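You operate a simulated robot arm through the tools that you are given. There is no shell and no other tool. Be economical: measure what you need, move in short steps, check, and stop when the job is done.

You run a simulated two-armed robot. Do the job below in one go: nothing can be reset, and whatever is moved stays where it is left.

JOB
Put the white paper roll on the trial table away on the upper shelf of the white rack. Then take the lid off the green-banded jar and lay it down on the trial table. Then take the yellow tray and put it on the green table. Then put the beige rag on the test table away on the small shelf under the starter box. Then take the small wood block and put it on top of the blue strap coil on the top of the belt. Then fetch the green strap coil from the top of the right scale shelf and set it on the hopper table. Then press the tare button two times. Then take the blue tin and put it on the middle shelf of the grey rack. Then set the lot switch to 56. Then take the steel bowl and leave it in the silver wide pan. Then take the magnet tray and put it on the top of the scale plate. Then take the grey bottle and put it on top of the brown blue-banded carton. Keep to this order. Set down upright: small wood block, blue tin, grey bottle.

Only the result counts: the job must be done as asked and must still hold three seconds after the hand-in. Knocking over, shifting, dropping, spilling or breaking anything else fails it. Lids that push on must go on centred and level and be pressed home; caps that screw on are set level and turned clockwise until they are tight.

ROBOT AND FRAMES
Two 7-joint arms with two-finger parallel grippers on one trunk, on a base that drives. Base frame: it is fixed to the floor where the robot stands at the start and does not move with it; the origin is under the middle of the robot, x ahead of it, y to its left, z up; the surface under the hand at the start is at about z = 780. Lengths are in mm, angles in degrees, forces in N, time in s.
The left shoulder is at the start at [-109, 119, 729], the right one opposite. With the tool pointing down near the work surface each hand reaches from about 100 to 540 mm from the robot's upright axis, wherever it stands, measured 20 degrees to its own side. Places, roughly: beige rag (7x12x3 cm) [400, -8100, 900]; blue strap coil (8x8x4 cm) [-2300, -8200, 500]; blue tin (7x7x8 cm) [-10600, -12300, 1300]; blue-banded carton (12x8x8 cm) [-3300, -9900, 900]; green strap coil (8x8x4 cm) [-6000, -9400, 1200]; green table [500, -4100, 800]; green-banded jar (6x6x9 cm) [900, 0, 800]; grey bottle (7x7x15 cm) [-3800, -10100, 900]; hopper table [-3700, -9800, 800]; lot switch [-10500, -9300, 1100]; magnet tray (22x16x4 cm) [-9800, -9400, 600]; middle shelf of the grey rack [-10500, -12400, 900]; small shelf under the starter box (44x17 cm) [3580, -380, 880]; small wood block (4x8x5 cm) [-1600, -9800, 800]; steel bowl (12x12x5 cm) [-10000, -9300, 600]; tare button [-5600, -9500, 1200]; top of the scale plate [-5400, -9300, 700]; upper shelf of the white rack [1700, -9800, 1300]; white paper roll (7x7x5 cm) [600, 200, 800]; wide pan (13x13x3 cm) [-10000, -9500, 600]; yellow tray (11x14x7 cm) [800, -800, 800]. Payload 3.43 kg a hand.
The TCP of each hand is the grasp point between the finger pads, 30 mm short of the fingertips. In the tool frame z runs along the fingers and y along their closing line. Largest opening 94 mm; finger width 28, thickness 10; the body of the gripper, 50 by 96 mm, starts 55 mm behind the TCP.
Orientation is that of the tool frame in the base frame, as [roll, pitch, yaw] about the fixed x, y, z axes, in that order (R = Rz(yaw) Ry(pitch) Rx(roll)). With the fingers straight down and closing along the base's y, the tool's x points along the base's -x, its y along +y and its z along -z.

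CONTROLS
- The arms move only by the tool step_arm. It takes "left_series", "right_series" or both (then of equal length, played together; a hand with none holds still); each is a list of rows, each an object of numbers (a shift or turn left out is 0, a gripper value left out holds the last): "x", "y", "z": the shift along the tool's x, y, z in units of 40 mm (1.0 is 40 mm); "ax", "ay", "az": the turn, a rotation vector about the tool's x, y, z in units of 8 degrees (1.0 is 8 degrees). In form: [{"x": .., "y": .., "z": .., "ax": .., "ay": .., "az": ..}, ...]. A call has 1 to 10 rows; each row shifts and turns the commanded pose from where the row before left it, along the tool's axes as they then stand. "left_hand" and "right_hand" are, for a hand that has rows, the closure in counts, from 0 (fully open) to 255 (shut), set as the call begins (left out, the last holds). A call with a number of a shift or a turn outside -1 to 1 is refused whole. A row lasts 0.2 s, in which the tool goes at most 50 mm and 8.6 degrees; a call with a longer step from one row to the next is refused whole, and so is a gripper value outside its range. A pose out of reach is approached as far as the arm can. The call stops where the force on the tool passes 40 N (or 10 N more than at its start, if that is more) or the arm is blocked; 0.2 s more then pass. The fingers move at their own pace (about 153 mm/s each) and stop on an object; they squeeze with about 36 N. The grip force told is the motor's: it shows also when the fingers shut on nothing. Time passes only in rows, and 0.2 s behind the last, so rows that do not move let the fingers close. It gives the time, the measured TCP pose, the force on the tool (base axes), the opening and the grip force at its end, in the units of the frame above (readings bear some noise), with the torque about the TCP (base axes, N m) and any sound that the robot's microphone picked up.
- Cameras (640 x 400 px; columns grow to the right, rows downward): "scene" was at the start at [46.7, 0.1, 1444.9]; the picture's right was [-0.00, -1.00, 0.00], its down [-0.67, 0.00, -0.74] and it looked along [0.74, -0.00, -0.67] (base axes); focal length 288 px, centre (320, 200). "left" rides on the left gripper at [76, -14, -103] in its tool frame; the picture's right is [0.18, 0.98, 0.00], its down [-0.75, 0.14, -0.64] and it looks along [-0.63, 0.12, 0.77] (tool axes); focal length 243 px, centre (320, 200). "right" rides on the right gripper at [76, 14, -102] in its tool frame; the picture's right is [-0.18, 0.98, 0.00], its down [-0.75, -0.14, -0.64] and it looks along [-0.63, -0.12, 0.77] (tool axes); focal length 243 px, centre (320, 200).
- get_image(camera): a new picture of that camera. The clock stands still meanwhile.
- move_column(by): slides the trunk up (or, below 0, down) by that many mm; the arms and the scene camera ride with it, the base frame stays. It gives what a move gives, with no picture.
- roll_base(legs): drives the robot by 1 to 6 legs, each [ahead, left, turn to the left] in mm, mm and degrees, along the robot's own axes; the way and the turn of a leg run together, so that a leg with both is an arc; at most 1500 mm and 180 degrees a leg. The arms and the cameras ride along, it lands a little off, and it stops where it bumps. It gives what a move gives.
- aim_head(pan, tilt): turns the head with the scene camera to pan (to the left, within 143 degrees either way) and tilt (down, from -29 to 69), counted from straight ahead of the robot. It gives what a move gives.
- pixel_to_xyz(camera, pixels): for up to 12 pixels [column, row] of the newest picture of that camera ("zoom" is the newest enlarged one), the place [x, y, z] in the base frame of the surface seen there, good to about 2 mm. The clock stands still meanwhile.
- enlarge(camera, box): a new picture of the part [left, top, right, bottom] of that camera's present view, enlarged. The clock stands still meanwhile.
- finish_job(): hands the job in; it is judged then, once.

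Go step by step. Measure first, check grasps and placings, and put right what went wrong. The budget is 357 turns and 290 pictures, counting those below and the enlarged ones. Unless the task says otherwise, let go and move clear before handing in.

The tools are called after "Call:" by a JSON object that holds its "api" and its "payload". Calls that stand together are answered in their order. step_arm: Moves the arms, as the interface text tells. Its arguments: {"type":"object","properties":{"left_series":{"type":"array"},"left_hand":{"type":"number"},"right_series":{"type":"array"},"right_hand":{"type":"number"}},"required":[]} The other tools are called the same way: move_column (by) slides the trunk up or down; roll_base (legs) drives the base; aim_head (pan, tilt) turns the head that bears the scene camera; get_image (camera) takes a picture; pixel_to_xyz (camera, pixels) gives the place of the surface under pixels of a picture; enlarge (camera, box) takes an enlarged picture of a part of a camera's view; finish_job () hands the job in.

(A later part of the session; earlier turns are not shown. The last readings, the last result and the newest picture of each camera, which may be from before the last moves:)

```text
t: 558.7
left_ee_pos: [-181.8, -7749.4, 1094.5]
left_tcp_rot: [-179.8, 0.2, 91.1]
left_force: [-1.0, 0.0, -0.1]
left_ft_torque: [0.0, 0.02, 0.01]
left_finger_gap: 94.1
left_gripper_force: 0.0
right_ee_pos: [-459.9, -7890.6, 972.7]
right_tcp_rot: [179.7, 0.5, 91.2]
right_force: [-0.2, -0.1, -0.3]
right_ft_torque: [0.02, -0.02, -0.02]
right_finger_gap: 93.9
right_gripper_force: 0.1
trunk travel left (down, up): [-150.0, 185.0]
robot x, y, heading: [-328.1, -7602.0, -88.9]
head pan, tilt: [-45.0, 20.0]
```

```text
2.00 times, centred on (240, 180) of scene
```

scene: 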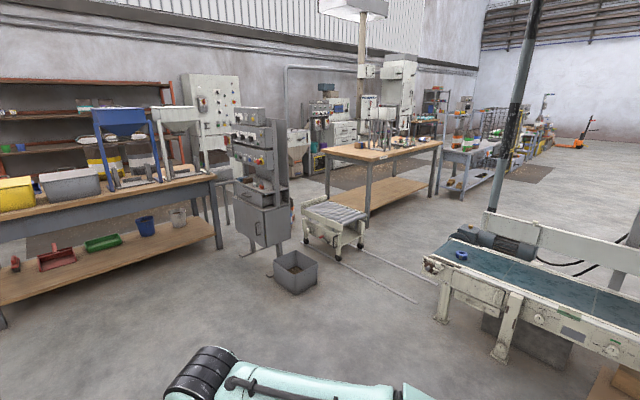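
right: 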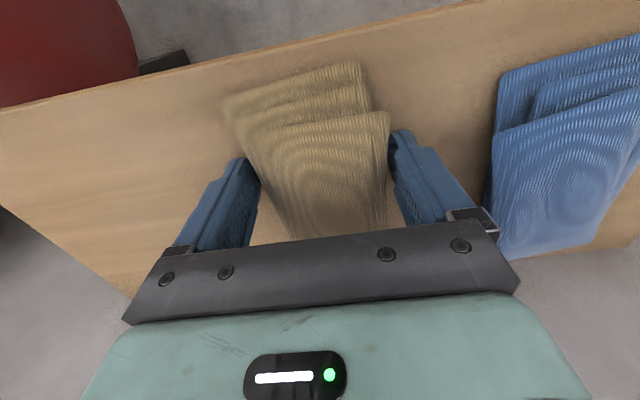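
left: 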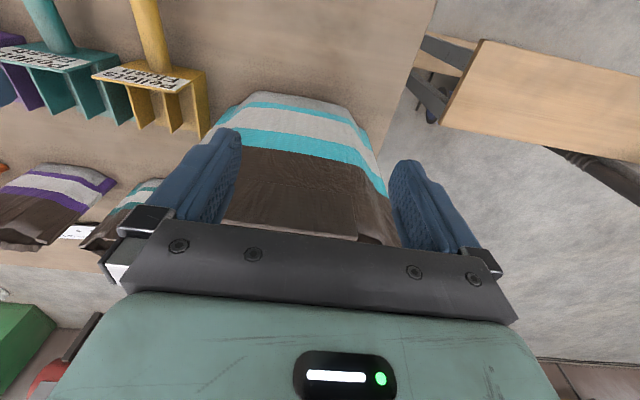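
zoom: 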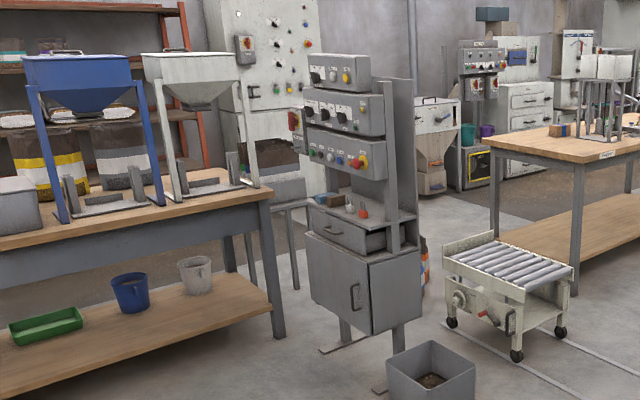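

The console cabinet at ≈(−1640,−9650) carries small things. Drive there and look.

Call:
{"api": "roll_base", "payload": {"legs": [[1500, 0, 0], [620, 0, -1.2], [0, 0, -90], [300, 0, 0]]}}

Call:
{"api": "aim_head", "payload": {"pan": 0, "tilt": 35}}

Call:
{"api": "get_image", "payload": {"camera": "scene"}}

```text
t: 574.7
left_ee_pos: [-668.3, -9910.8, 1094.3]
left_tcp_rot: [-179.8, 0.3, 2.6]
left_force: [-0.1, 0.9, 0.3]
left_ft_torque: [-0.04, -0.02, 0.01]
left_finger_gap: 94.1
left_gripper_force: 0.1
right_ee_pos: [-816.5, -9636.1, 973.6]
right_tcp_rot: [179.6, 0.6, 2.8]
right_force: [-0.1, 0.2, 0.7]
right_ft_torque: [-0.03, 0.0, 0.01]
right_finger_gap: 94.1
right_gripper_force: 0.1
trunk travel left (down, up): [-150.0, 185.0]
robot x, y, heading: [-532.1, -9760.8, -177.2]
head pan, tilt: [-45.0, 20.0]
```

```text
t: 575.8
left_ee_pos: [-667.2, -9910.4, 1094.3]
left_tcp_rot: [-180.0, 0.3, 2.7]
left_force: [0.2, 0.9, -0.5]
left_ft_torque: [0.04, -0.04, 0.02]
left_finger_gap: 94.0
left_gripper_force: 0.1
right_ee_pos: [-816.9, -9636.5, 974.0]
right_tcp_rot: [179.6, 0.6, 2.8]
right_force: [-0.3, 0.2, 0.2]
right_ft_torque: [-0.02, -0.01, -0.01]
right_finger_gap: 94.1
right_gripper_force: 0.1
trunk travel left (down, up): [-150.0, 185.0]
robot x, y, heading: [-527.0, -9760.0, -177.3]
head pan, tilt: [0.0, 35.0]
```

```text
217 pictures are left
```

scene: 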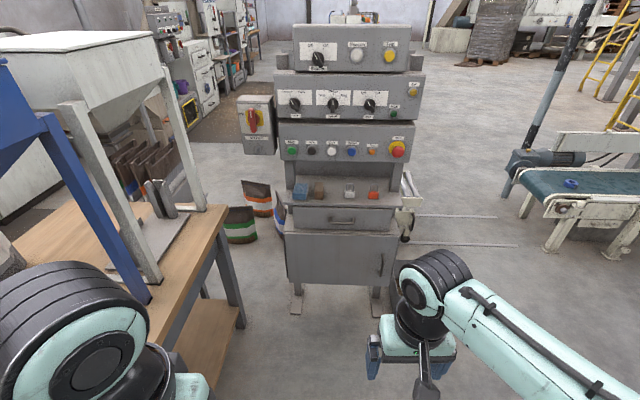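

Call:
{"api": "enlarge", "payload": {"camera": "scene", "box": [270, 130, 430, 230]}}

Call:
{"api": "pixel_to_xyz", "payload": {"camera": "scene", "pixels": [[302, 185], [302, 195], [318, 185], [318, 195], [350, 187], [373, 190], [335, 200], [345, 208], [345, 165], [345, 130], [290, 200], [225, 215]]}}

```text
4.00 times, centred on (350, 180) of scene
```

zoom: 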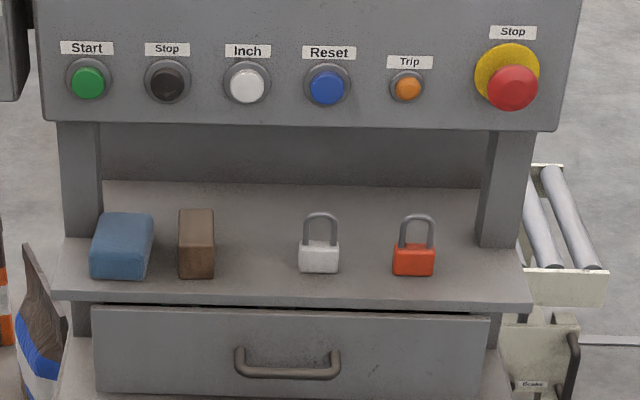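

```text
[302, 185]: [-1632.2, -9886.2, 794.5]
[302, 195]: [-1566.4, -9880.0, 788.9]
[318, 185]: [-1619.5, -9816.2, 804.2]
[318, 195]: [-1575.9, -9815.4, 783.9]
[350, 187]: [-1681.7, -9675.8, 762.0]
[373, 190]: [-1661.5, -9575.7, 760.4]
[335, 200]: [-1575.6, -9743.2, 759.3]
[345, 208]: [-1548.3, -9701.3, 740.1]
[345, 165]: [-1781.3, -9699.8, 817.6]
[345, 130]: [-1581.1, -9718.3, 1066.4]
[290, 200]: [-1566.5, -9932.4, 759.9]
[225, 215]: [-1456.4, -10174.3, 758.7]
```

The brown block stands at ≈(−1610,−9816), under the overhanging panel, next to a blue block. I'll use the left hand tilted ~60° forward. Position the robot first.

Call:
{"api": "roll_base", "payload": {"legs": [[0, 0, -2.7], [0, -75, 0], [480, 0, 0]]}}

Call:
{"api": "step_arm", "payload": {"left_series": [{"x": -1}, {"x": -1}, {"x": -1}, {"x": -0.5, "ay": -0.95}, {"ay": -0.95}, {"ay": -0.95}, {"ay": -0.95}, {"ay": -0.95}, {"ay": -0.95}, {"ay": -0.95}], "left_hand": 103}}

Call:
{"api": "get_image", "payload": {"camera": "scene"}}

```text
t: 580.1
left_ee_pos: [-1165.6, -9828.2, 1094.8]
left_tcp_rot: [-179.9, 0.2, -0.1]
left_force: [0.0, 0.3, -0.1]
left_ft_torque: [0.01, 0.01, 0.03]
left_finger_gap: 94.1
left_gripper_force: 0.0
right_ee_pos: [-1298.8, -9547.0, 973.6]
right_tcp_rot: [179.7, 0.5, 0.0]
right_force: [0.5, -0.5, -0.5]
right_ft_torque: [-0.01, -0.02, 0.01]
right_finger_gap: 94.3
right_gripper_force: 0.0
trunk travel left (down, up): [-150.0, 185.0]
robot x, y, heading: [-1018.9, -9682.9, -179.6]
head pan, tilt: [0.0, 35.0]
```

```text
t: 582.3
left_ee_pos: [-1303.5, -9826.1, 1094.2]
left_tcp_rot: [-179.8, 53.5, 0.0]
left_force: [0.9, 0.6, -0.9]
left_ft_torque: [-0.01, 0.03, 0.0]
left_finger_gap: 55.8
left_gripper_force: 0.0
right_ee_pos: [-1298.1, -9547.6, 973.1]
right_tcp_rot: [179.7, 0.6, -0.1]
right_force: [0.1, 0.5, -0.3]
right_ft_torque: [0.0, 0.0, 0.01]
right_finger_gap: 94.2
right_gripper_force: 0.0
trunk travel left (down, up): [-150.0, 185.0]
robot x, y, heading: [-1022.5, -9685.4, 180.2]
head pan, tilt: [0.0, 35.0]
```

```text
215 pictures are left
```

scene: 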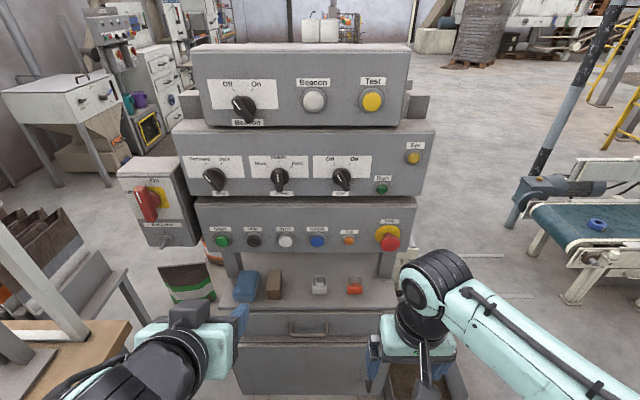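

Call:
{"api": "enlarge", "payload": {"camera": "scene", "box": [210, 230, 370, 330]}}

Call:
{"api": "get_image", "payload": {"camera": "left"}}

```text
4.00 times, centred on (290, 280) of scene
```

zoom: 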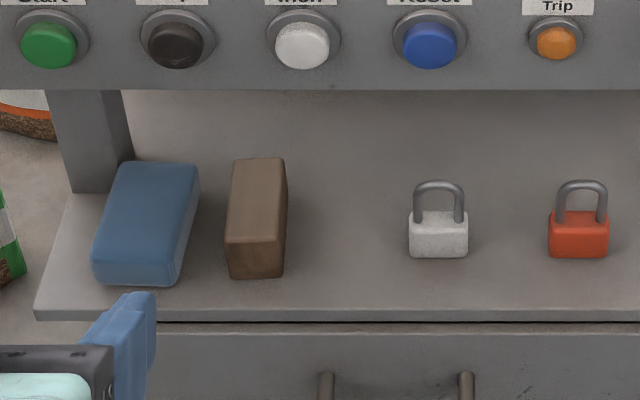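

```text
213 pictures are left
```

left: 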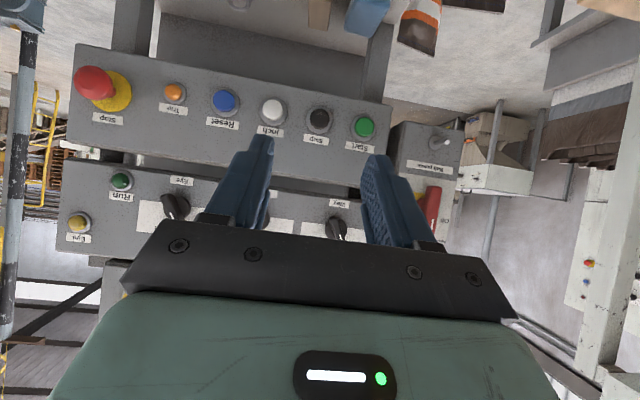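

Call:
{"api": "pixel_to_xyz", "payload": {"camera": "zoom", "pixels": [[232, 230], [280, 230], [240, 165], [280, 165], [255, 240], [255, 272], [180, 255], [195, 180], [320, 88], [320, 310], [320, 330]]}}

```text
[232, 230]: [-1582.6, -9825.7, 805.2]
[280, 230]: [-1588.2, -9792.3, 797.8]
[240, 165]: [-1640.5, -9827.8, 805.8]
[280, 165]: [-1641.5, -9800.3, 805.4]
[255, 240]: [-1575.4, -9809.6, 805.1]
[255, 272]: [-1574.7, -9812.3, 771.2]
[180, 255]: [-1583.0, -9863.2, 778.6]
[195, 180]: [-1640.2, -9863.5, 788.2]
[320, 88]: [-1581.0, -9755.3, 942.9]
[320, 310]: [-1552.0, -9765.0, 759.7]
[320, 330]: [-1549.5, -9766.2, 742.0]
```

Block spans y −9830…−9793, x −1575…−1650, top 805; blue neighbour edge y −9863. Lower the left hand in front and get to 60° tilt.

Call:
{"api": "step_arm", "payload": {"left_series": [{"ay": -0.81}, {"x": 0.85, "z": 0.5, "y": -0.37}, {"x": 0.85, "z": 0.5}, {"x": 0.85, "z": 0.5}, {"x": 0.85, "z": 0.5}, {"x": 0.85, "z": 0.5}, {"x": 0.85, "z": 0.5}, {}]}}

Call:
{"api": "roll_base", "payload": {"legs": [[130, 0, 0]]}}

Call:
{"api": "get_image", "payload": {"camera": "left"}}

Call:
{"api": "get_image", "payload": {"camera": "scene"}}

```text
t: 583.9
left_ee_pos: [-1315.0, -9724.5, 905.4]
left_tcp_rot: [-165.2, 62.7, 0.6]
left_force: [0.1, 0.6, 0.0]
left_ft_torque: [-0.01, 0.02, 0.01]
left_finger_gap: 56.0
left_gripper_force: 0.0
left hand out of reach, approached as far as the arm can: row 6, 7
right_ee_pos: [-1300.2, -9547.3, 973.5]
right_tcp_rot: [179.7, 0.7, 0.0]
right_force: [-0.3, -0.2, 0.8]
right_ft_torque: [0.02, 0.03, -0.02]
right_finger_gap: 94.0
right_gripper_force: 0.1
trunk travel left (down, up): [-150.0, 185.0]
robot x, y, heading: [-1019.2, -9684.4, 180.0]
head pan, tilt: [0.0, 35.0]
stopped in row 8 (left hand): the arm was blocked; the commanded pose is now the measured one
```

```text
t: 585.2
left_ee_pos: [-1443.3, -9726.3, 905.0]
left_tcp_rot: [-165.2, 62.5, 0.8]
left_force: [-0.1, 0.3, -0.8]
left_ft_torque: [0.0, -0.01, 0.02]
left_finger_gap: 56.1
left_gripper_force: 0.0
right_ee_pos: [-1429.1, -9548.9, 972.4]
right_tcp_rot: [179.7, 0.6, 0.3]
right_force: [0.2, -0.1, -0.4]
right_ft_torque: [0.0, -0.04, -0.03]
right_finger_gap: 93.8
right_gripper_force: 0.1
trunk travel left (down, up): [-150.0, 185.0]
robot x, y, heading: [-1150.8, -9681.5, -179.5]
head pan, tilt: [0.0, 35.0]
```

```text
212 pictures are left
```

left: 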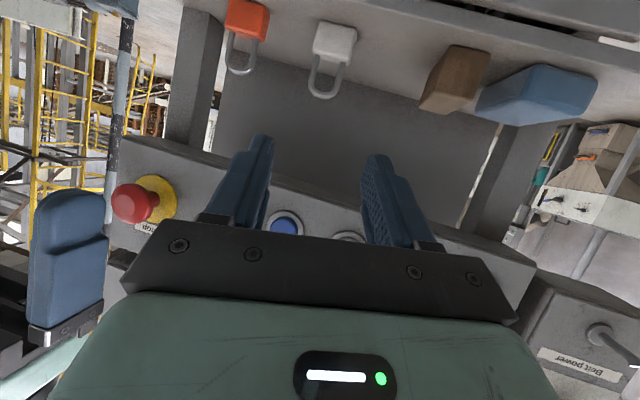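

```text
211 pictures are left
```

scene: 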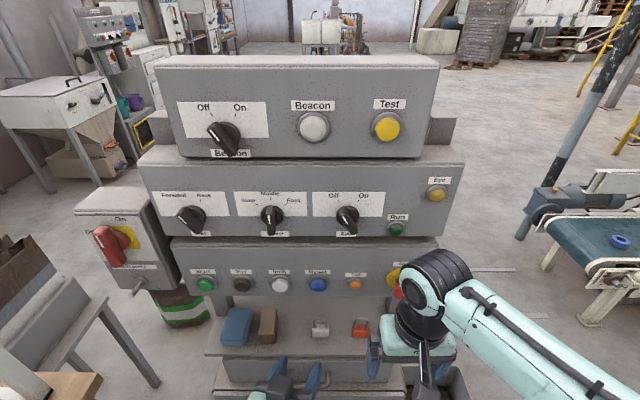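

The left arm was too folded there; it ended off-pose at (−1443,−9726,905), untouched surroundings. Restore roll and shift left while in free space.

Call:
{"api": "step_arm", "payload": {"left_series": [{"ax": -0.5, "y": 0.5}, {"ax": -0.5, "y": 0.5}, {"ax": -0.5, "y": 0.5}, {"ax": -0.35, "ay": 0.3, "y": 0.5}, {}]}}

```text
t: 586.4
left_ee_pos: [-1454.4, -9805.5, 902.1]
left_tcp_rot: [179.7, 60.1, 0.6]
left_force: [-0.2, 0.0, 0.3]
left_ft_torque: [0.01, 0.01, -0.03]
left_finger_gap: 55.9
left_gripper_force: 0.0
left hand out of reach, approached as far as the arm can: row 2
right_ee_pos: [-1427.0, -9548.6, 972.1]
right_tcp_rot: [179.6, 0.7, 0.2]
right_force: [-0.7, -0.5, 0.4]
right_ft_torque: [0.02, 0.0, 0.0]
right_finger_gap: 93.7
right_gripper_force: 0.1
trunk travel left (down, up): [-150.0, 185.0]
robot x, y, heading: [-1147.4, -9683.2, -179.8]
head pan, tilt: [0.0, 35.0]
```

Call:
{"api": "step_arm", "payload": {"left_series": [{"x": -0.38, "z": 0.66, "y": 0.14}, {"x": -0.38, "z": 0.66}, {"x": 0.79, "z": 0.46}, {"x": 0.79, "z": 0.46}, {"x": 0.79, "z": 0.46}, {}]}}

Call:
{"api": "get_image", "payload": {"camera": "left"}}

```text
t: 587.8
left_ee_pos: [-1515.7, -9811.6, 789.7]
left_tcp_rot: [-180.0, 60.2, 0.9]
left_force: [-0.6, -1.0, 0.2]
left_ft_torque: [-0.01, -0.02, -0.01]
left_finger_gap: 55.9
left_gripper_force: 0.1
right_ee_pos: [-1427.4, -9548.4, 973.2]
right_tcp_rot: [179.7, 0.6, 0.3]
right_force: [0.4, -0.6, -1.4]
right_ft_torque: [0.0, 0.0, -0.01]
right_finger_gap: 93.9
right_gripper_force: 0.0
trunk travel left (down, up): [-150.0, 185.0]
robot x, y, heading: [-1148.6, -9684.1, -179.8]
head pan, tilt: [0.0, 35.0]
```

```text
210 pictures are left
```

left: 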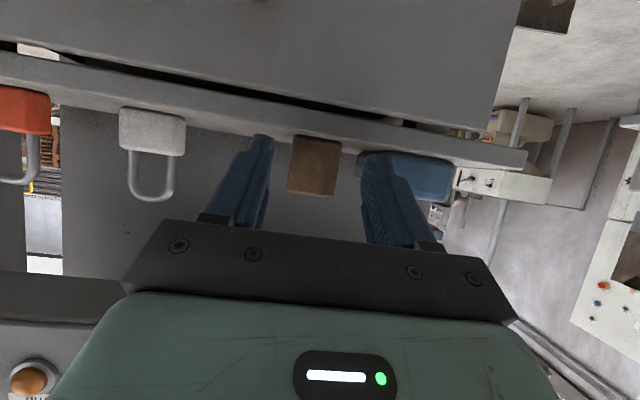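

Block is centred between the fingers. Slide in 82 mm, 3 mm up, and close.

Call:
{"api": "step_arm", "payload": {"left_series": [{"x": -0.1, "z": -0.04}, {"x": -0.34, "z": 0.59}, {"x": -0.34, "z": 0.59}, {"x": -0.34, "z": 0.59}, {}]}}

Call:
{"api": "get_image", "payload": {"camera": "left"}}

```text
t: 589.0
left_ee_pos: [-1599.1, -9811.5, 794.9]
left_tcp_rot: [179.9, 60.2, 0.7]
left_force: [0.5, -0.8, -0.3]
left_ft_torque: [-0.01, 0.02, -0.01]
left_finger_gap: 56.1
left_gripper_force: 0.2
right_ee_pos: [-1427.5, -9547.5, 974.0]
right_tcp_rot: [179.7, 0.6, 0.2]
right_force: [0.3, -0.5, -0.2]
right_ft_torque: [-0.04, -0.02, -0.01]
right_finger_gap: 93.9
right_gripper_force: 0.1
trunk travel left (down, up): [-150.0, 185.0]
robot x, y, heading: [-1151.1, -9686.2, -179.7]
head pan, tilt: [0.0, 35.0]
```

```text
209 pictures are left
```

left: 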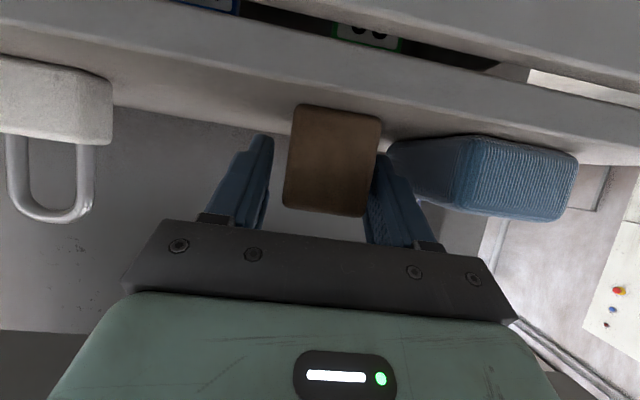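

Call:
{"api": "step_arm", "payload": {"left_series": [{}, {}, {}, {}], "left_hand": 255}}

Call:
{"api": "step_arm", "payload": {"left_series": [{"x": -0.4, "z": -0.23}, {"x": -0.3, "z": -0.17}, {}]}}

Call:
{"api": "get_image", "payload": {"camera": "left"}}

```text
t: 590.0
left_ee_pos: [-1599.1, -9811.6, 796.1]
left_tcp_rot: [179.9, 60.2, 0.8]
left_force: [-0.6, 0.1, -0.4]
left_ft_torque: [0.02, -0.03, 0.04]
left_finger_gap: 41.8
left_gripper_force: 36.2
right_ee_pos: [-1427.4, -9548.8, 973.6]
right_tcp_rot: [179.7, 0.7, 0.3]
right_force: [-0.5, -1.4, 0.4]
right_ft_torque: [0.01, -0.03, -0.02]
right_finger_gap: 94.0
right_gripper_force: 0.2
trunk travel left (down, up): [-150.0, 185.0]
robot x, y, heading: [-1148.2, -9685.9, -180.0]
head pan, tilt: [0.0, 35.0]
```

```text
t: 590.8
left_ee_pos: [-1599.4, -9812.0, 828.0]
left_tcp_rot: [179.9, 60.2, 0.7]
left_force: [-0.1, -0.1, -0.9]
left_ft_torque: [0.01, 0.0, 0.01]
left_finger_gap: 41.7
left_gripper_force: 36.2
right_ee_pos: [-1428.3, -9547.9, 973.2]
right_tcp_rot: [179.8, 0.5, 0.3]
right_force: [-0.8, 0.6, 0.6]
right_ft_torque: [0.01, 0.01, 0.01]
right_finger_gap: 94.0
right_gripper_force: 0.0
trunk travel left (down, up): [-150.0, 185.0]
robot x, y, heading: [-1146.4, -9682.4, -180.0]
head pan, tilt: [0.0, 35.0]
```

```text
208 pictures are left
```

left: 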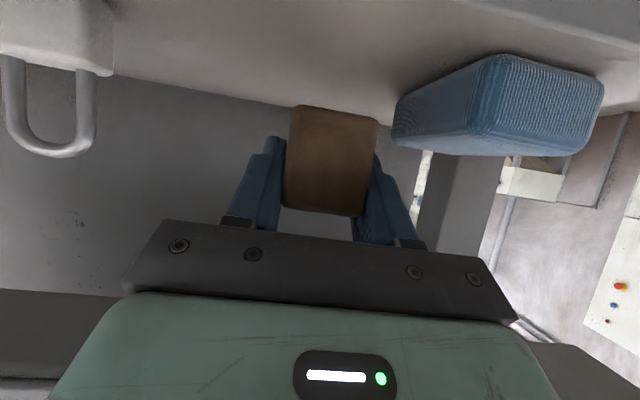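

Block is held upright. Back out, strafe to the belt, lower the trunk.

Call:
{"api": "roll_base", "payload": {"legs": [[-550, 0, 0], [0, -1500, 0], [0, -120, 0]]}}

Call:
{"api": "get_image", "payload": {"camera": "scene"}}

```text
t: 608.0
left_ee_pos: [-1075.8, -8221.2, 828.4]
left_tcp_rot: [179.9, 60.2, 1.9]
left_force: [1.0, -0.1, -0.6]
left_ft_torque: [-0.01, -0.03, 0.03]
left_finger_gap: 41.7
left_gripper_force: 35.9
right_ee_pos: [-909.2, -7954.2, 973.4]
right_tcp_rot: [179.8, 0.6, 1.4]
right_force: [0.2, 0.4, 0.1]
right_ft_torque: [-0.01, 0.01, 0.0]
right_finger_gap: 94.1
right_gripper_force: 0.1
trunk travel left (down, up): [-150.0, 185.0]
robot x, y, heading: [-626.2, -8081.5, -178.6]
head pan, tilt: [0.0, 35.0]
```

```text
207 pictures are left
```

scene: 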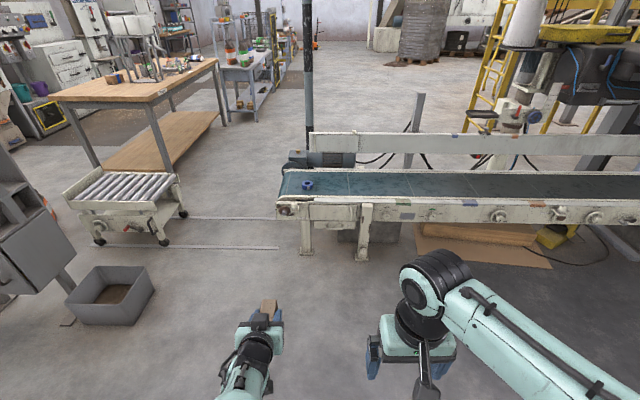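

Call:
{"api": "pixel_to_xyz", "payload": {"camera": "scene", "pixels": [[307, 182], [307, 189], [290, 187], [290, 207], [340, 200], [340, 215], [330, 180], [420, 230], [360, 250], [305, 160], [345, 165]]}}

Call:
{"api": "enlarge", "payload": {"camera": "scene", "box": [260, 130, 380, 270]}}

```text
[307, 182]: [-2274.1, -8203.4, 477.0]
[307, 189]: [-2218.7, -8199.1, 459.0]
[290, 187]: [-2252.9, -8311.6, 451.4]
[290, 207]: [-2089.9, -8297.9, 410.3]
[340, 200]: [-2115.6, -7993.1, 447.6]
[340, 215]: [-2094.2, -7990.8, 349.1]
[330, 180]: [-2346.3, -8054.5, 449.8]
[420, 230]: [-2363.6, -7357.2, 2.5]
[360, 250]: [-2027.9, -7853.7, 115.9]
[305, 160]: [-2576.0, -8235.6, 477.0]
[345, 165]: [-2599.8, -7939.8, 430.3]
```

```text
2.86 times, centred on (320, 200) of scene
```

zoom: 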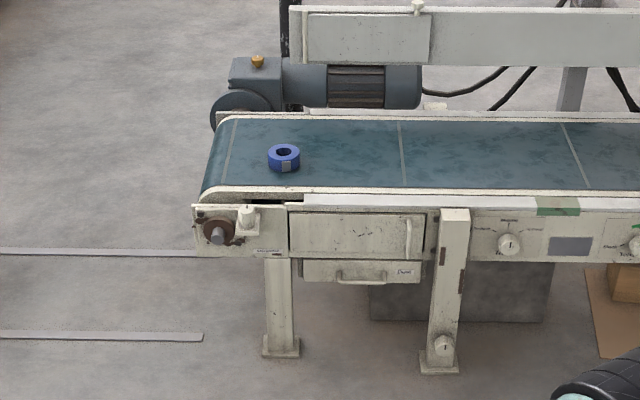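

Coil centre ≈(−2250,−8202), top ≈482. Lower the trunk and approach.

Call:
{"api": "move_column", "payload": {"by": -150}}

Call:
{"api": "roll_base", "payload": {"legs": [[0, 0, -1.3], [1050, 0, 0]]}}

Call:
{"api": "aim_head", "payload": {"pan": 10, "tilt": 55}}

Call:
{"api": "get_image", "payload": {"camera": "scene"}}

Call:
{"api": "get_image", "payload": {"camera": "left"}}

```text
t: 609.7
left_ee_pos: [-1074.9, -8222.6, 678.3]
left_tcp_rot: [-180.0, 60.2, 1.9]
left_force: [0.0, 0.3, -0.2]
left_ft_torque: [0.01, -0.03, 0.0]
left_finger_gap: 41.7
left_gripper_force: 36.1
right_ee_pos: [-908.9, -7953.4, 823.8]
right_tcp_rot: [179.7, 0.6, 1.3]
right_force: [-0.9, -0.1, 0.3]
right_ft_torque: [-0.01, 0.0, 0.01]
right_finger_gap: 93.9
right_gripper_force: 0.0
trunk travel left (down, up): [0.0, 335.0]
robot x, y, heading: [-626.6, -8085.5, -178.8]
head pan, tilt: [0.0, 35.0]
```

```text
t: 615.6
left_ee_pos: [-2159.8, -8179.6, 678.2]
left_tcp_rot: [179.9, 60.1, -1.4]
left_force: [0.0, 0.2, -0.1]
left_ft_torque: [-0.03, 0.0, 0.0]
left_finger_gap: 41.8
left_gripper_force: 36.2
right_ee_pos: [-1979.4, -7924.1, 823.2]
right_tcp_rot: [179.7, 0.6, -1.7]
right_force: [0.1, -0.2, 0.4]
right_ft_torque: [0.0, -0.04, 0.03]
right_finger_gap: 94.2
right_gripper_force: 0.0
trunk travel left (down, up): [0.0, 335.0]
robot x, y, heading: [-1704.7, -8066.6, 178.2]
head pan, tilt: [0.0, 35.0]
```

```text
t: 616.4
left_ee_pos: [-2159.1, -8180.8, 678.9]
left_tcp_rot: [179.9, 60.2, -1.3]
left_force: [0.4, -0.5, -0.3]
left_ft_torque: [0.01, -0.05, 0.01]
left_finger_gap: 41.4
left_gripper_force: 36.1
right_ee_pos: [-1977.6, -7924.3, 823.6]
right_tcp_rot: [179.7, 0.6, -1.7]
right_force: [0.0, -1.0, -0.5]
right_ft_torque: [0.0, -0.05, -0.02]
right_finger_gap: 94.0
right_gripper_force: 0.1
trunk travel left (down, up): [0.0, 335.0]
robot x, y, heading: [-1702.2, -8069.5, 178.4]
head pan, tilt: [10.0, 55.0]
```

```text
205 pictures are left
```

scene: 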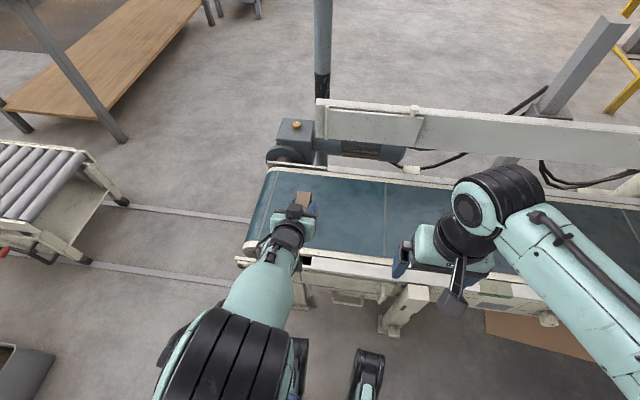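

```text
204 pictures are left
```

left: 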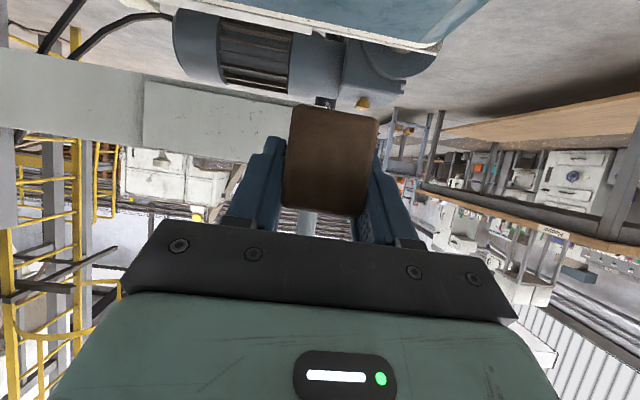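

Call:
{"api": "roll_base", "payload": {"legs": [[45, 0, 1.3]]}}

Call:
{"api": "get_image", "payload": {"camera": "right"}}

```text
t: 617.3
left_ee_pos: [-2200.9, -8189.8, 677.9]
left_tcp_rot: [179.9, 60.1, 0.1]
left_force: [-0.2, 0.5, -0.6]
left_ft_torque: [-0.03, -0.03, -0.01]
left_finger_gap: 41.6
left_gripper_force: 36.1
right_ee_pos: [-2026.2, -7928.9, 823.2]
right_tcp_rot: [179.7, 0.6, -0.4]
right_force: [-1.1, -0.3, -0.3]
right_ft_torque: [0.01, 0.0, -0.03]
right_finger_gap: 93.8
right_gripper_force: 0.0
trunk travel left (down, up): [0.0, 335.0]
robot x, y, heading: [-1750.6, -8069.7, 179.6]
head pan, tilt: [10.0, 55.0]
```

```text
203 pictures are left
```

right: 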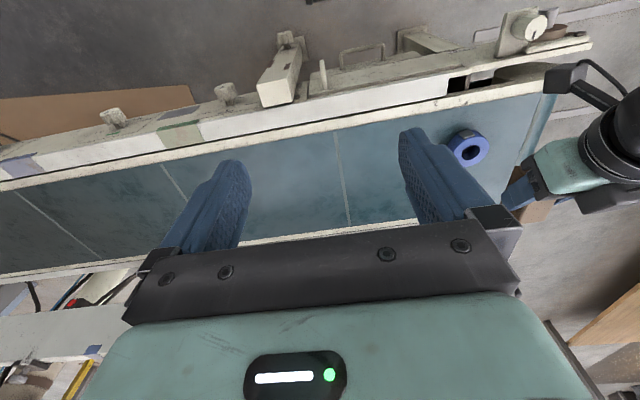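

The right camera sees the coil at (470,150). Measuring its rim.

Call:
{"api": "pixel_to_xyz", "payload": {"camera": "right", "pixels": [[486, 148], [456, 152], [470, 138], [472, 162], [471, 150], [480, 140], [462, 158], [462, 141], [481, 158], [540, 210]]}}

Call:
{"api": "enlarge", "payload": {"camera": "right", "box": [430, 110, 530, 190]}}

```text
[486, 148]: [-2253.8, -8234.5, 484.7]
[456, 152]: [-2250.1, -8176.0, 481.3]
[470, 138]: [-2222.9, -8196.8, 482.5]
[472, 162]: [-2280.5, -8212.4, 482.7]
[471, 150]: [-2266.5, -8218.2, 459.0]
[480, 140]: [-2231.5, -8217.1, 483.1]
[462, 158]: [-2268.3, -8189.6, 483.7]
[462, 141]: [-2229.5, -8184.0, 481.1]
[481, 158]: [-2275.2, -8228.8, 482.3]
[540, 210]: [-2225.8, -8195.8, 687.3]
```

```text
5.00 times, centred on (480, 150) of right
```

zoom: 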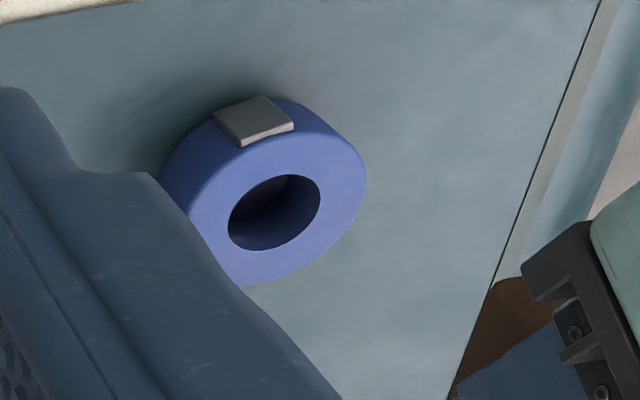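

Coil centre (−2253,−8205), top 483. Move the block above it and down to ~8 mm clearance.

Call:
{"api": "step_arm", "payload": {"left_series": [{"x": -0.26, "z": 0.45, "y": 0.2}, {"x": -0.25, "z": 0.44, "y": 0.18}, {"x": 0.8, "z": 0.46}, {"x": 0.8, "z": 0.46}, {"x": 0.8, "z": 0.46}, {"x": 0.8, "z": 0.46}, {}]}}

Call:
{"api": "get_image", "payload": {"camera": "right"}}

Call:
{"api": "get_image", "payload": {"camera": "left"}}

```text
t: 618.9
left_ee_pos: [-2242.7, -8205.8, 529.5]
left_tcp_rot: [180.0, 60.2, 0.2]
left_force: [-0.7, -0.4, 0.2]
left_ft_torque: [0.01, -0.01, -0.01]
left_finger_gap: 41.8
left_gripper_force: 36.2
right_ee_pos: [-2026.1, -7929.7, 823.5]
right_tcp_rot: [179.8, 0.7, -0.4]
right_force: [-0.2, 1.4, 0.0]
right_ft_torque: [0.01, 0.01, -0.01]
right_finger_gap: 94.0
right_gripper_force: 0.1
trunk travel left (down, up): [0.0, 335.0]
robot x, y, heading: [-1750.1, -8060.9, 179.9]
head pan, tilt: [10.0, 55.0]
```

```text
201 pictures are left
```

right: 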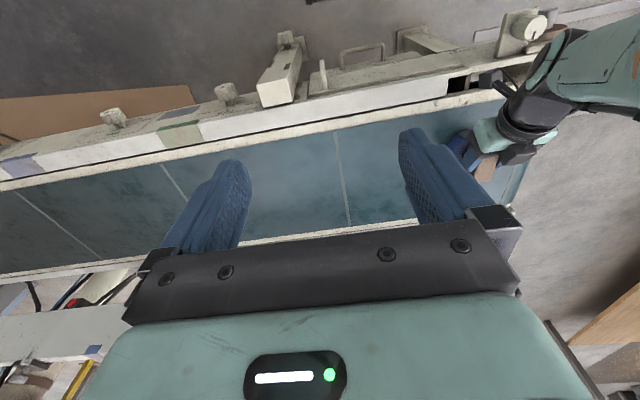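

```text
200 pictures are left
```

left: 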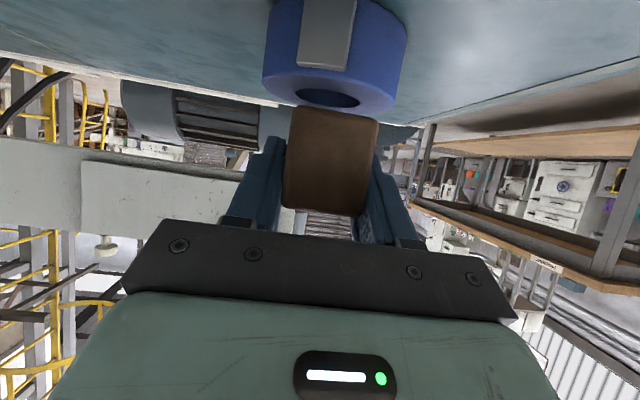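

Call:
{"api": "step_arm", "payload": {"left_series": [{"x": 0.1, "z": 0.06}, {"x": 0.06, "z": 0.035}, {"x": 0.05, "z": 0.03}, {}]}}

```text
t: 619.9
left_ee_pos: [-2241.5, -8205.0, 521.0]
left_tcp_rot: [179.9, 60.2, 0.1]
left_force: [-0.1, 0.3, -0.9]
left_ft_torque: [-0.01, -0.01, 0.01]
left_finger_gap: 41.7
left_gripper_force: 35.4
right_ee_pos: [-2025.4, -7929.7, 822.9]
right_tcp_rot: [179.7, 0.6, -0.4]
right_force: [-0.1, 0.4, -0.6]
right_ft_torque: [-0.01, 0.0, -0.03]
right_finger_gap: 94.0
right_gripper_force: 0.1
trunk travel left (down, up): [0.0, 335.0]
robot x, y, heading: [-1750.4, -8065.1, 179.7]
head pan, tilt: [10.0, 55.0]
```

Call:
{"api": "step_arm", "payload": {"left_series": [{"x": 0.045, "z": 0.025}, {"x": 0.03, "z": 0.02}, {}]}}

```text
t: 620.7
left_ee_pos: [-2241.7, -8207.5, 518.7]
left_tcp_rot: [179.9, 60.2, 0.2]
left_force: [-1.2, 0.7, -0.5]
left_ft_torque: [0.02, 0.0, 0.0]
left_finger_gap: 41.7
left_gripper_force: 35.5
right_ee_pos: [-2026.9, -7928.3, 824.0]
right_tcp_rot: [179.7, 0.5, -0.4]
right_force: [0.6, 0.0, 0.0]
right_ft_torque: [0.01, 0.01, 0.0]
right_finger_gap: 94.3
right_gripper_force: 0.1
trunk travel left (down, up): [0.0, 335.0]
robot x, y, heading: [-1745.2, -8062.9, 179.7]
head pan, tilt: [10.0, 55.0]
```

Call:
{"api": "step_arm", "payload": {"left_series": [{"x": 0.045, "z": 0.025}, {"x": 0.03, "z": 0.02}, {}]}}

Call:
{"api": "get_image", "payload": {"camera": "left"}}

```text
t: 621.5
left_ee_pos: [-2243.1, -8206.4, 517.8]
left_tcp_rot: [-180.0, 60.8, 0.2]
left_force: [5.5, 0.7, 27.8]
left_ft_torque: [-0.11, -0.34, 0.02]
left_finger_gap: 41.6
left_gripper_force: 36.7
right_ee_pos: [-2024.9, -7929.6, 823.3]
right_tcp_rot: [179.7, 0.8, -0.4]
right_force: [0.4, -0.8, 0.1]
right_ft_torque: [-0.01, 0.04, 0.02]
right_finger_gap: 94.3
right_gripper_force: 0.1
trunk travel left (down, up): [0.0, 335.0]
robot x, y, heading: [-1747.6, -8066.7, 179.4]
head pan, tilt: [10.0, 55.0]
```

```text
199 pictures are left
```

left: 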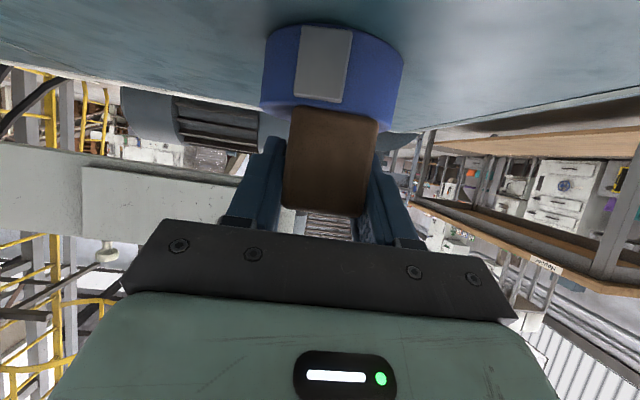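

Block rests on the coil. Ease off 1 mm and release to 60 mm, then back straight out.

Call:
{"api": "step_arm", "payload": {"left_series": [{"x": -0.03, "z": -0.015}, {}]}}

Call:
{"api": "step_arm", "payload": {"left_series": [{}, {}, {}], "left_hand": 90}}

Call:
{"api": "step_arm", "payload": {"left_series": [{"x": 0.2, "z": -0.35}, {"x": 0.4, "z": -0.7}, {"x": 0.45, "z": -0.78}, {"x": 0.45, "z": -0.78}, {}]}}

Call:
{"api": "get_image", "payload": {"camera": "left"}}

Call:
{"api": "get_image", "payload": {"camera": "scene"}}

```text
t: 622.1
left_ee_pos: [-2242.3, -8206.6, 516.6]
left_tcp_rot: [-180.0, 60.7, 0.1]
left_force: [-6.6, 0.0, 27.6]
left_ft_torque: [-0.09, 0.24, 0.02]
left_finger_gap: 41.5
left_gripper_force: 36.0
right_ee_pos: [-2025.4, -7928.0, 822.6]
right_tcp_rot: [179.7, 0.7, -0.4]
right_force: [0.0, -1.0, 0.9]
right_ft_torque: [0.03, 0.01, 0.03]
right_finger_gap: 94.2
right_gripper_force: 0.1
trunk travel left (down, up): [0.0, 335.0]
robot x, y, heading: [-1746.9, -8064.2, 179.6]
head pan, tilt: [10.0, 55.0]
```

```text
t: 622.9
left_ee_pos: [-2242.7, -8206.8, 513.5]
left_tcp_rot: [179.9, 60.1, 0.1]
left_force: [0.3, 0.6, -0.8]
left_ft_torque: [0.01, 0.01, 0.01]
left_finger_gap: 61.1
left_gripper_force: 0.1
right_ee_pos: [-2025.5, -7929.2, 823.4]
right_tcp_rot: [179.7, 0.5, -0.4]
right_force: [0.9, 0.6, -0.7]
right_ft_torque: [-0.03, -0.02, 0.01]
right_finger_gap: 94.1
right_gripper_force: 0.0
trunk travel left (down, up): [0.0, 335.0]
robot x, y, heading: [-1751.7, -8068.7, 179.3]
head pan, tilt: [10.0, 55.0]
```

```text
t: 624.1
left_ee_pos: [-2121.8, -8208.0, 516.6]
left_tcp_rot: [179.8, 60.2, 0.1]
left_force: [0.7, -0.8, 0.0]
left_ft_torque: [0.01, 0.01, -0.02]
left_finger_gap: 60.8
left_gripper_force: 0.2
right_ee_pos: [-2026.0, -7928.4, 824.0]
right_tcp_rot: [179.7, 0.6, -0.4]
right_force: [-0.7, -0.3, 0.3]
right_ft_torque: [-0.01, -0.03, -0.03]
right_finger_gap: 93.8
right_gripper_force: 0.1
trunk travel left (down, up): [0.0, 335.0]
robot x, y, heading: [-1750.0, -8066.3, 179.5]
head pan, tilt: [10.0, 55.0]
```

```text
198 pictures are left
```

left: 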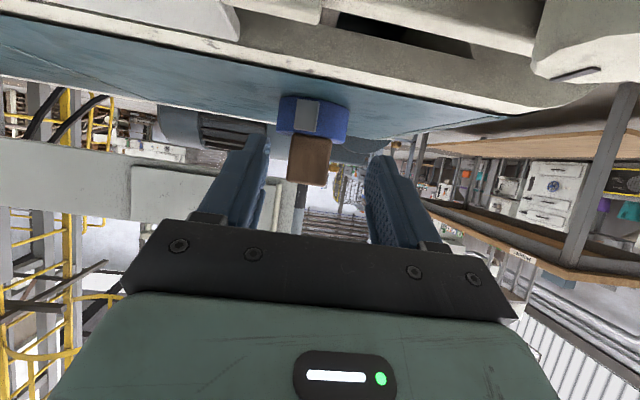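

```text
197 pictures are left
```

scene: 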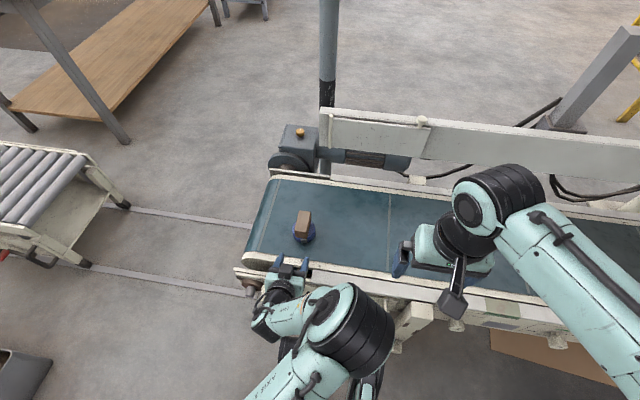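

Block stands on the coil. Back off, raise the trunk, restore the left hand.

Call:
{"api": "roll_base", "payload": {"legs": [[-450, 0, 0.5]]}}

Call:
{"api": "move_column", "payload": {"by": 150}}

Call:
{"api": "step_arm", "payload": {"left_series": [{"x": -0.8, "z": -0.46}, {"x": -0.8, "z": -0.46}, {"x": -0.8, "z": -0.46}, {"x": -0.8, "z": -0.46}, {"x": -0.8, "z": -0.46}, {"x": -0.8, "z": -0.46}, {"ay": 0.95}, {"ay": 0.95}, {"ay": 0.95}, {"ay": 0.95}], "left_hand": 0}}

Call:
{"api": "step_arm", "payload": {"left_series": [{"ay": 0.95}, {"ay": 0.95}, {"ay": 0.95}, {"ay": 0.87}, {}]}}

Call:
{"api": "aim_head", "payload": {"pan": 0, "tilt": 15}}

Call:
{"api": "get_image", "payload": {"camera": "scene"}}

```text
t: 626.9
left_ee_pos: [-1671.9, -8212.2, 516.1]
left_tcp_rot: [180.0, 60.1, 0.6]
left_force: [-0.8, 0.8, 0.4]
left_ft_torque: [-0.01, -0.02, 0.04]
left_finger_gap: 60.7
left_gripper_force: 0.1
right_ee_pos: [-1578.6, -7931.6, 822.9]
right_tcp_rot: [179.7, 0.6, 0.2]
right_force: [-1.1, -0.7, 0.3]
right_ft_torque: [-0.04, -0.02, 0.03]
right_finger_gap: 94.0
right_gripper_force: 0.1
trunk travel left (down, up): [0.0, 335.0]
robot x, y, heading: [-1296.4, -8070.4, -180.0]
head pan, tilt: [10.0, 55.0]
```

```text
t: 628.6
left_ee_pos: [-1672.8, -8210.9, 665.3]
left_tcp_rot: [-179.9, 60.1, 0.6]
left_force: [1.0, -0.4, -0.2]
left_ft_torque: [0.0, -0.01, 0.02]
left_finger_gap: 60.9
left_gripper_force: 0.1
right_ee_pos: [-1577.8, -7933.2, 972.5]
right_tcp_rot: [179.8, 0.6, 0.1]
right_force: [0.1, 0.1, 0.1]
right_ft_torque: [0.01, 0.01, 0.0]
right_finger_gap: 94.0
right_gripper_force: 0.1
trunk travel left (down, up): [-150.0, 185.0]
robot x, y, heading: [-1298.4, -8069.7, -179.8]
head pan, tilt: [10.0, 55.0]
```

```text
t: 630.8
left_ee_pos: [-1672.7, -8211.6, 887.8]
left_tcp_rot: [179.9, 29.6, 0.7]
left_force: [0.1, 0.7, 0.9]
left_ft_torque: [0.0, 0.0, 0.0]
left_finger_gap: 93.9
left_gripper_force: 0.0
right_ee_pos: [-1578.0, -7933.6, 972.6]
right_tcp_rot: [179.7, 0.6, 0.2]
right_force: [0.3, 0.0, -0.4]
right_ft_torque: [0.02, -0.03, 0.02]
right_finger_gap: 93.9
right_gripper_force: 0.0
trunk travel left (down, up): [-150.0, 185.0]
robot x, y, heading: [-1296.6, -8069.6, -179.9]
head pan, tilt: [10.0, 55.0]
```

```text
t: 632.0
left_ee_pos: [-1671.0, -8211.3, 887.6]
left_tcp_rot: [179.9, -0.1, 0.7]
left_force: [0.1, -0.8, 0.4]
left_ft_torque: [0.01, 0.01, -0.01]
left_finger_gap: 93.9
left_gripper_force: 0.1
right_ee_pos: [-1578.0, -7932.5, 972.7]
right_tcp_rot: [179.8, 0.6, 0.3]
right_force: [-0.6, 0.3, -0.5]
right_ft_torque: [0.0, -0.02, -0.02]
right_finger_gap: 94.1
right_gripper_force: 0.1
trunk travel left (down, up): [-150.0, 185.0]
robot x, y, heading: [-1297.9, -8066.1, -180.1]
head pan, tilt: [10.0, 55.0]
```

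```text
t: 633.1
left_ee_pos: [-1672.1, -8212.4, 887.7]
left_tcp_rot: [179.8, -0.1, 0.7]
left_force: [0.6, -0.4, -0.3]
left_ft_torque: [0.01, 0.0, 0.0]
left_finger_gap: 93.8
left_gripper_force: 0.0
right_ee_pos: [-1578.3, -7932.5, 972.8]
right_tcp_rot: [179.8, 0.6, 0.3]
right_force: [-0.4, 0.2, 0.1]
right_ft_torque: [0.01, -0.01, 0.04]
right_finger_gap: 94.0
right_gripper_force: 0.0
trunk travel left (down, up): [-150.0, 185.0]
robot x, y, heading: [-1293.2, -8071.3, -179.9]
head pan, tilt: [0.0, 15.0]
```

```text
196 pictures are left
```

scene: 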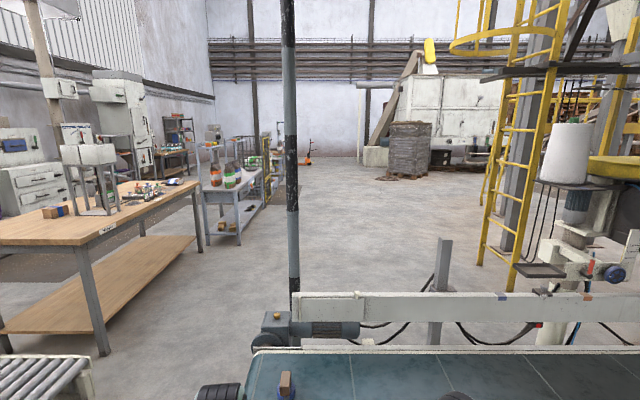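

Path: pass between the belt end (y≈−8350) and the roller cart (y≈−9300) along y≈−8830.

Call:
{"api": "roll_base", "payload": {"legs": [[0, 770, 0], [1500, 0, 0], [1500, 0, 0]]}}

Call:
{"api": "get_image", "payload": {"camera": "scene"}}

Call:
{"api": "aim_head", "payload": {"pan": 45, "tilt": 25}}

Call:
{"api": "get_image", "payload": {"camera": "scene"}}

```text
t: 641.8
left_ee_pos: [-1813.3, -8979.3, 886.7]
left_tcp_rot: [179.9, -0.1, 1.0]
left_force: [-0.5, -0.1, -1.1]
left_ft_torque: [-0.03, -0.02, 0.0]
left_finger_gap: 94.2
left_gripper_force: 0.0
right_ee_pos: [-1721.5, -8699.6, 973.1]
right_tcp_rot: [179.7, 0.5, 0.5]
right_force: [-1.1, -0.2, 0.3]
right_ft_torque: [-0.01, -0.01, 0.0]
right_finger_gap: 94.0
right_gripper_force: 0.0
trunk travel left (down, up): [-150.0, 185.0]
robot x, y, heading: [-1441.6, -8832.0, -179.7]
head pan, tilt: [0.0, 15.0]
stopped in leg 2: the robot was blocked; the commanded pose is now the measured one
```

```text
195 pictures are left
```

scene: 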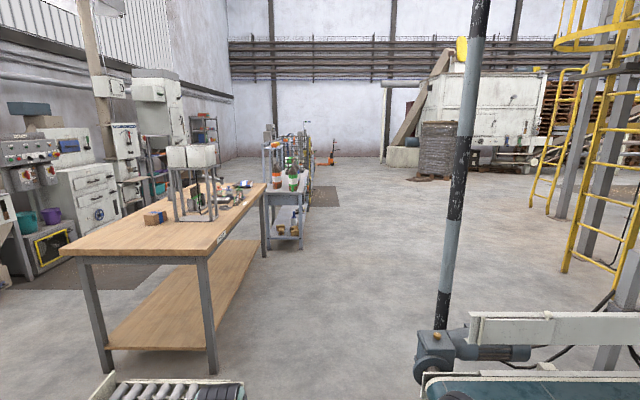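

```text
t: 642.9
left_ee_pos: [-1812.1, -8980.0, 887.8]
left_tcp_rot: [-179.9, 0.1, 1.0]
left_force: [-0.8, 0.6, 0.4]
left_ft_torque: [0.03, -0.01, 0.03]
left_finger_gap: 94.2
left_gripper_force: 0.1
right_ee_pos: [-1720.7, -8699.6, 974.1]
right_tcp_rot: [179.6, 0.7, 0.5]
right_force: [0.0, -0.1, 0.7]
right_ft_torque: [-0.02, -0.01, 0.0]
right_finger_gap: 94.1
right_gripper_force: 0.0
trunk travel left (down, up): [-150.0, 185.0]
robot x, y, heading: [-1440.5, -8835.4, -179.5]
head pan, tilt: [45.0, 25.0]
```

```text
194 pictures are left
```

scene: 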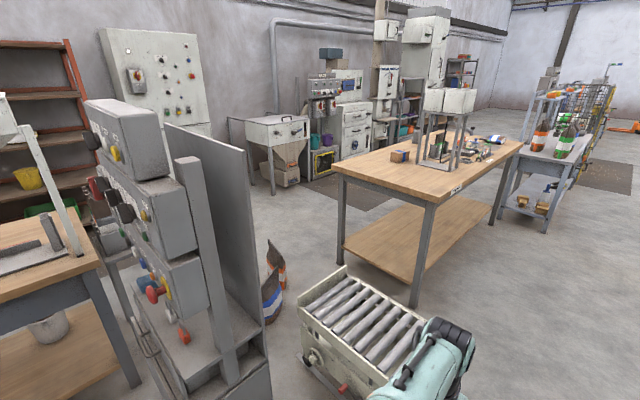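

Something low blocked the base. Look down ahead.

Call:
{"api": "aim_head", "payload": {"pan": 0, "tilt": 62}}

Call:
{"api": "get_image", "payload": {"camera": "scene"}}

```text
t: 644.0
left_ee_pos: [-1812.3, -8980.0, 887.7]
left_tcp_rot: [-179.9, 0.1, 0.8]
left_force: [0.0, -0.5, 0.9]
left_ft_torque: [0.02, 0.01, -0.02]
left_finger_gap: 94.0
left_gripper_force: 0.0
right_ee_pos: [-1721.5, -8700.1, 973.9]
right_tcp_rot: [179.7, 0.7, 0.5]
right_force: [0.0, -0.2, 0.8]
right_ft_torque: [0.02, -0.01, 0.0]
right_finger_gap: 94.2
right_gripper_force: 0.0
trunk travel left (down, up): [-150.0, 185.0]
robot x, y, heading: [-1438.1, -8830.8, -179.5]
head pan, tilt: [0.0, 62.0]
```

```text
193 pictures are left
```

scene: 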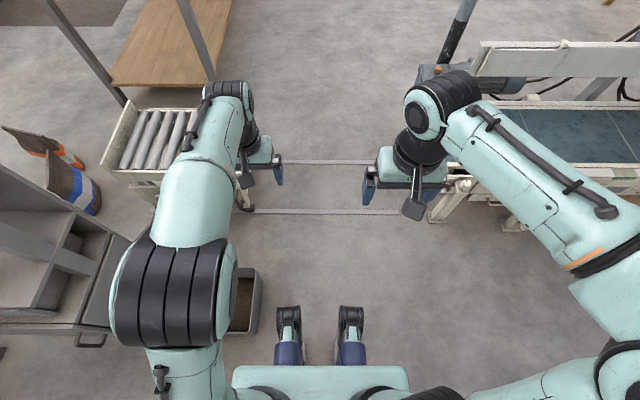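

Call:
{"api": "pixel_to_xyz", "payload": {"camera": "scene", "pixels": [[262, 275], [255, 325], [232, 332], [280, 340], [290, 212], [290, 162], [250, 205], [240, 190], [195, 110], [160, 300], [440, 215], [110, 320]]}}

```text
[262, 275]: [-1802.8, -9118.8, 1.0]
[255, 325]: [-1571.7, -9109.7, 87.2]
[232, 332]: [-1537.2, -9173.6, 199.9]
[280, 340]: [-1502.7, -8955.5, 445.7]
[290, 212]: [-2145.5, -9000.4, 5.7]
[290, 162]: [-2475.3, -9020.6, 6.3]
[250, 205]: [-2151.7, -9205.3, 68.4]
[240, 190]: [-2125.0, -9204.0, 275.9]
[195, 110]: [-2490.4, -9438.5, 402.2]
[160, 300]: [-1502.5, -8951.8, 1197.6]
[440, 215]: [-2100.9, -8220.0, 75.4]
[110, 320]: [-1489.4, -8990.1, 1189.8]
```

The bin edge is at y≈−9110, so I need to shift right by ~130 (y≈−8700).

Call:
{"api": "roll_base", "payload": {"legs": [[-40, 0, 0], [0, -130, -0.5], [1500, 0, 0], [1000, 0, 0]]}}

```text
t: 658.1
left_ee_pos: [-4254.2, -8933.2, 888.2]
left_tcp_rot: [179.9, 0.0, 3.7]
left_force: [0.1, -0.3, -0.2]
left_ft_torque: [0.01, 0.0, -0.02]
left_finger_gap: 93.9
left_gripper_force: 0.1
right_ee_pos: [-4175.5, -8648.1, 974.0]
right_tcp_rot: [179.7, 0.8, 3.2]
right_force: [0.5, 0.2, 0.0]
right_ft_torque: [-0.02, -0.05, 0.03]
right_finger_gap: 94.1
right_gripper_force: 0.0
trunk travel left (down, up): [-150.0, 185.0]
robot x, y, heading: [-3890.4, -8771.8, -176.5]
head pan, tilt: [0.0, 62.0]
```

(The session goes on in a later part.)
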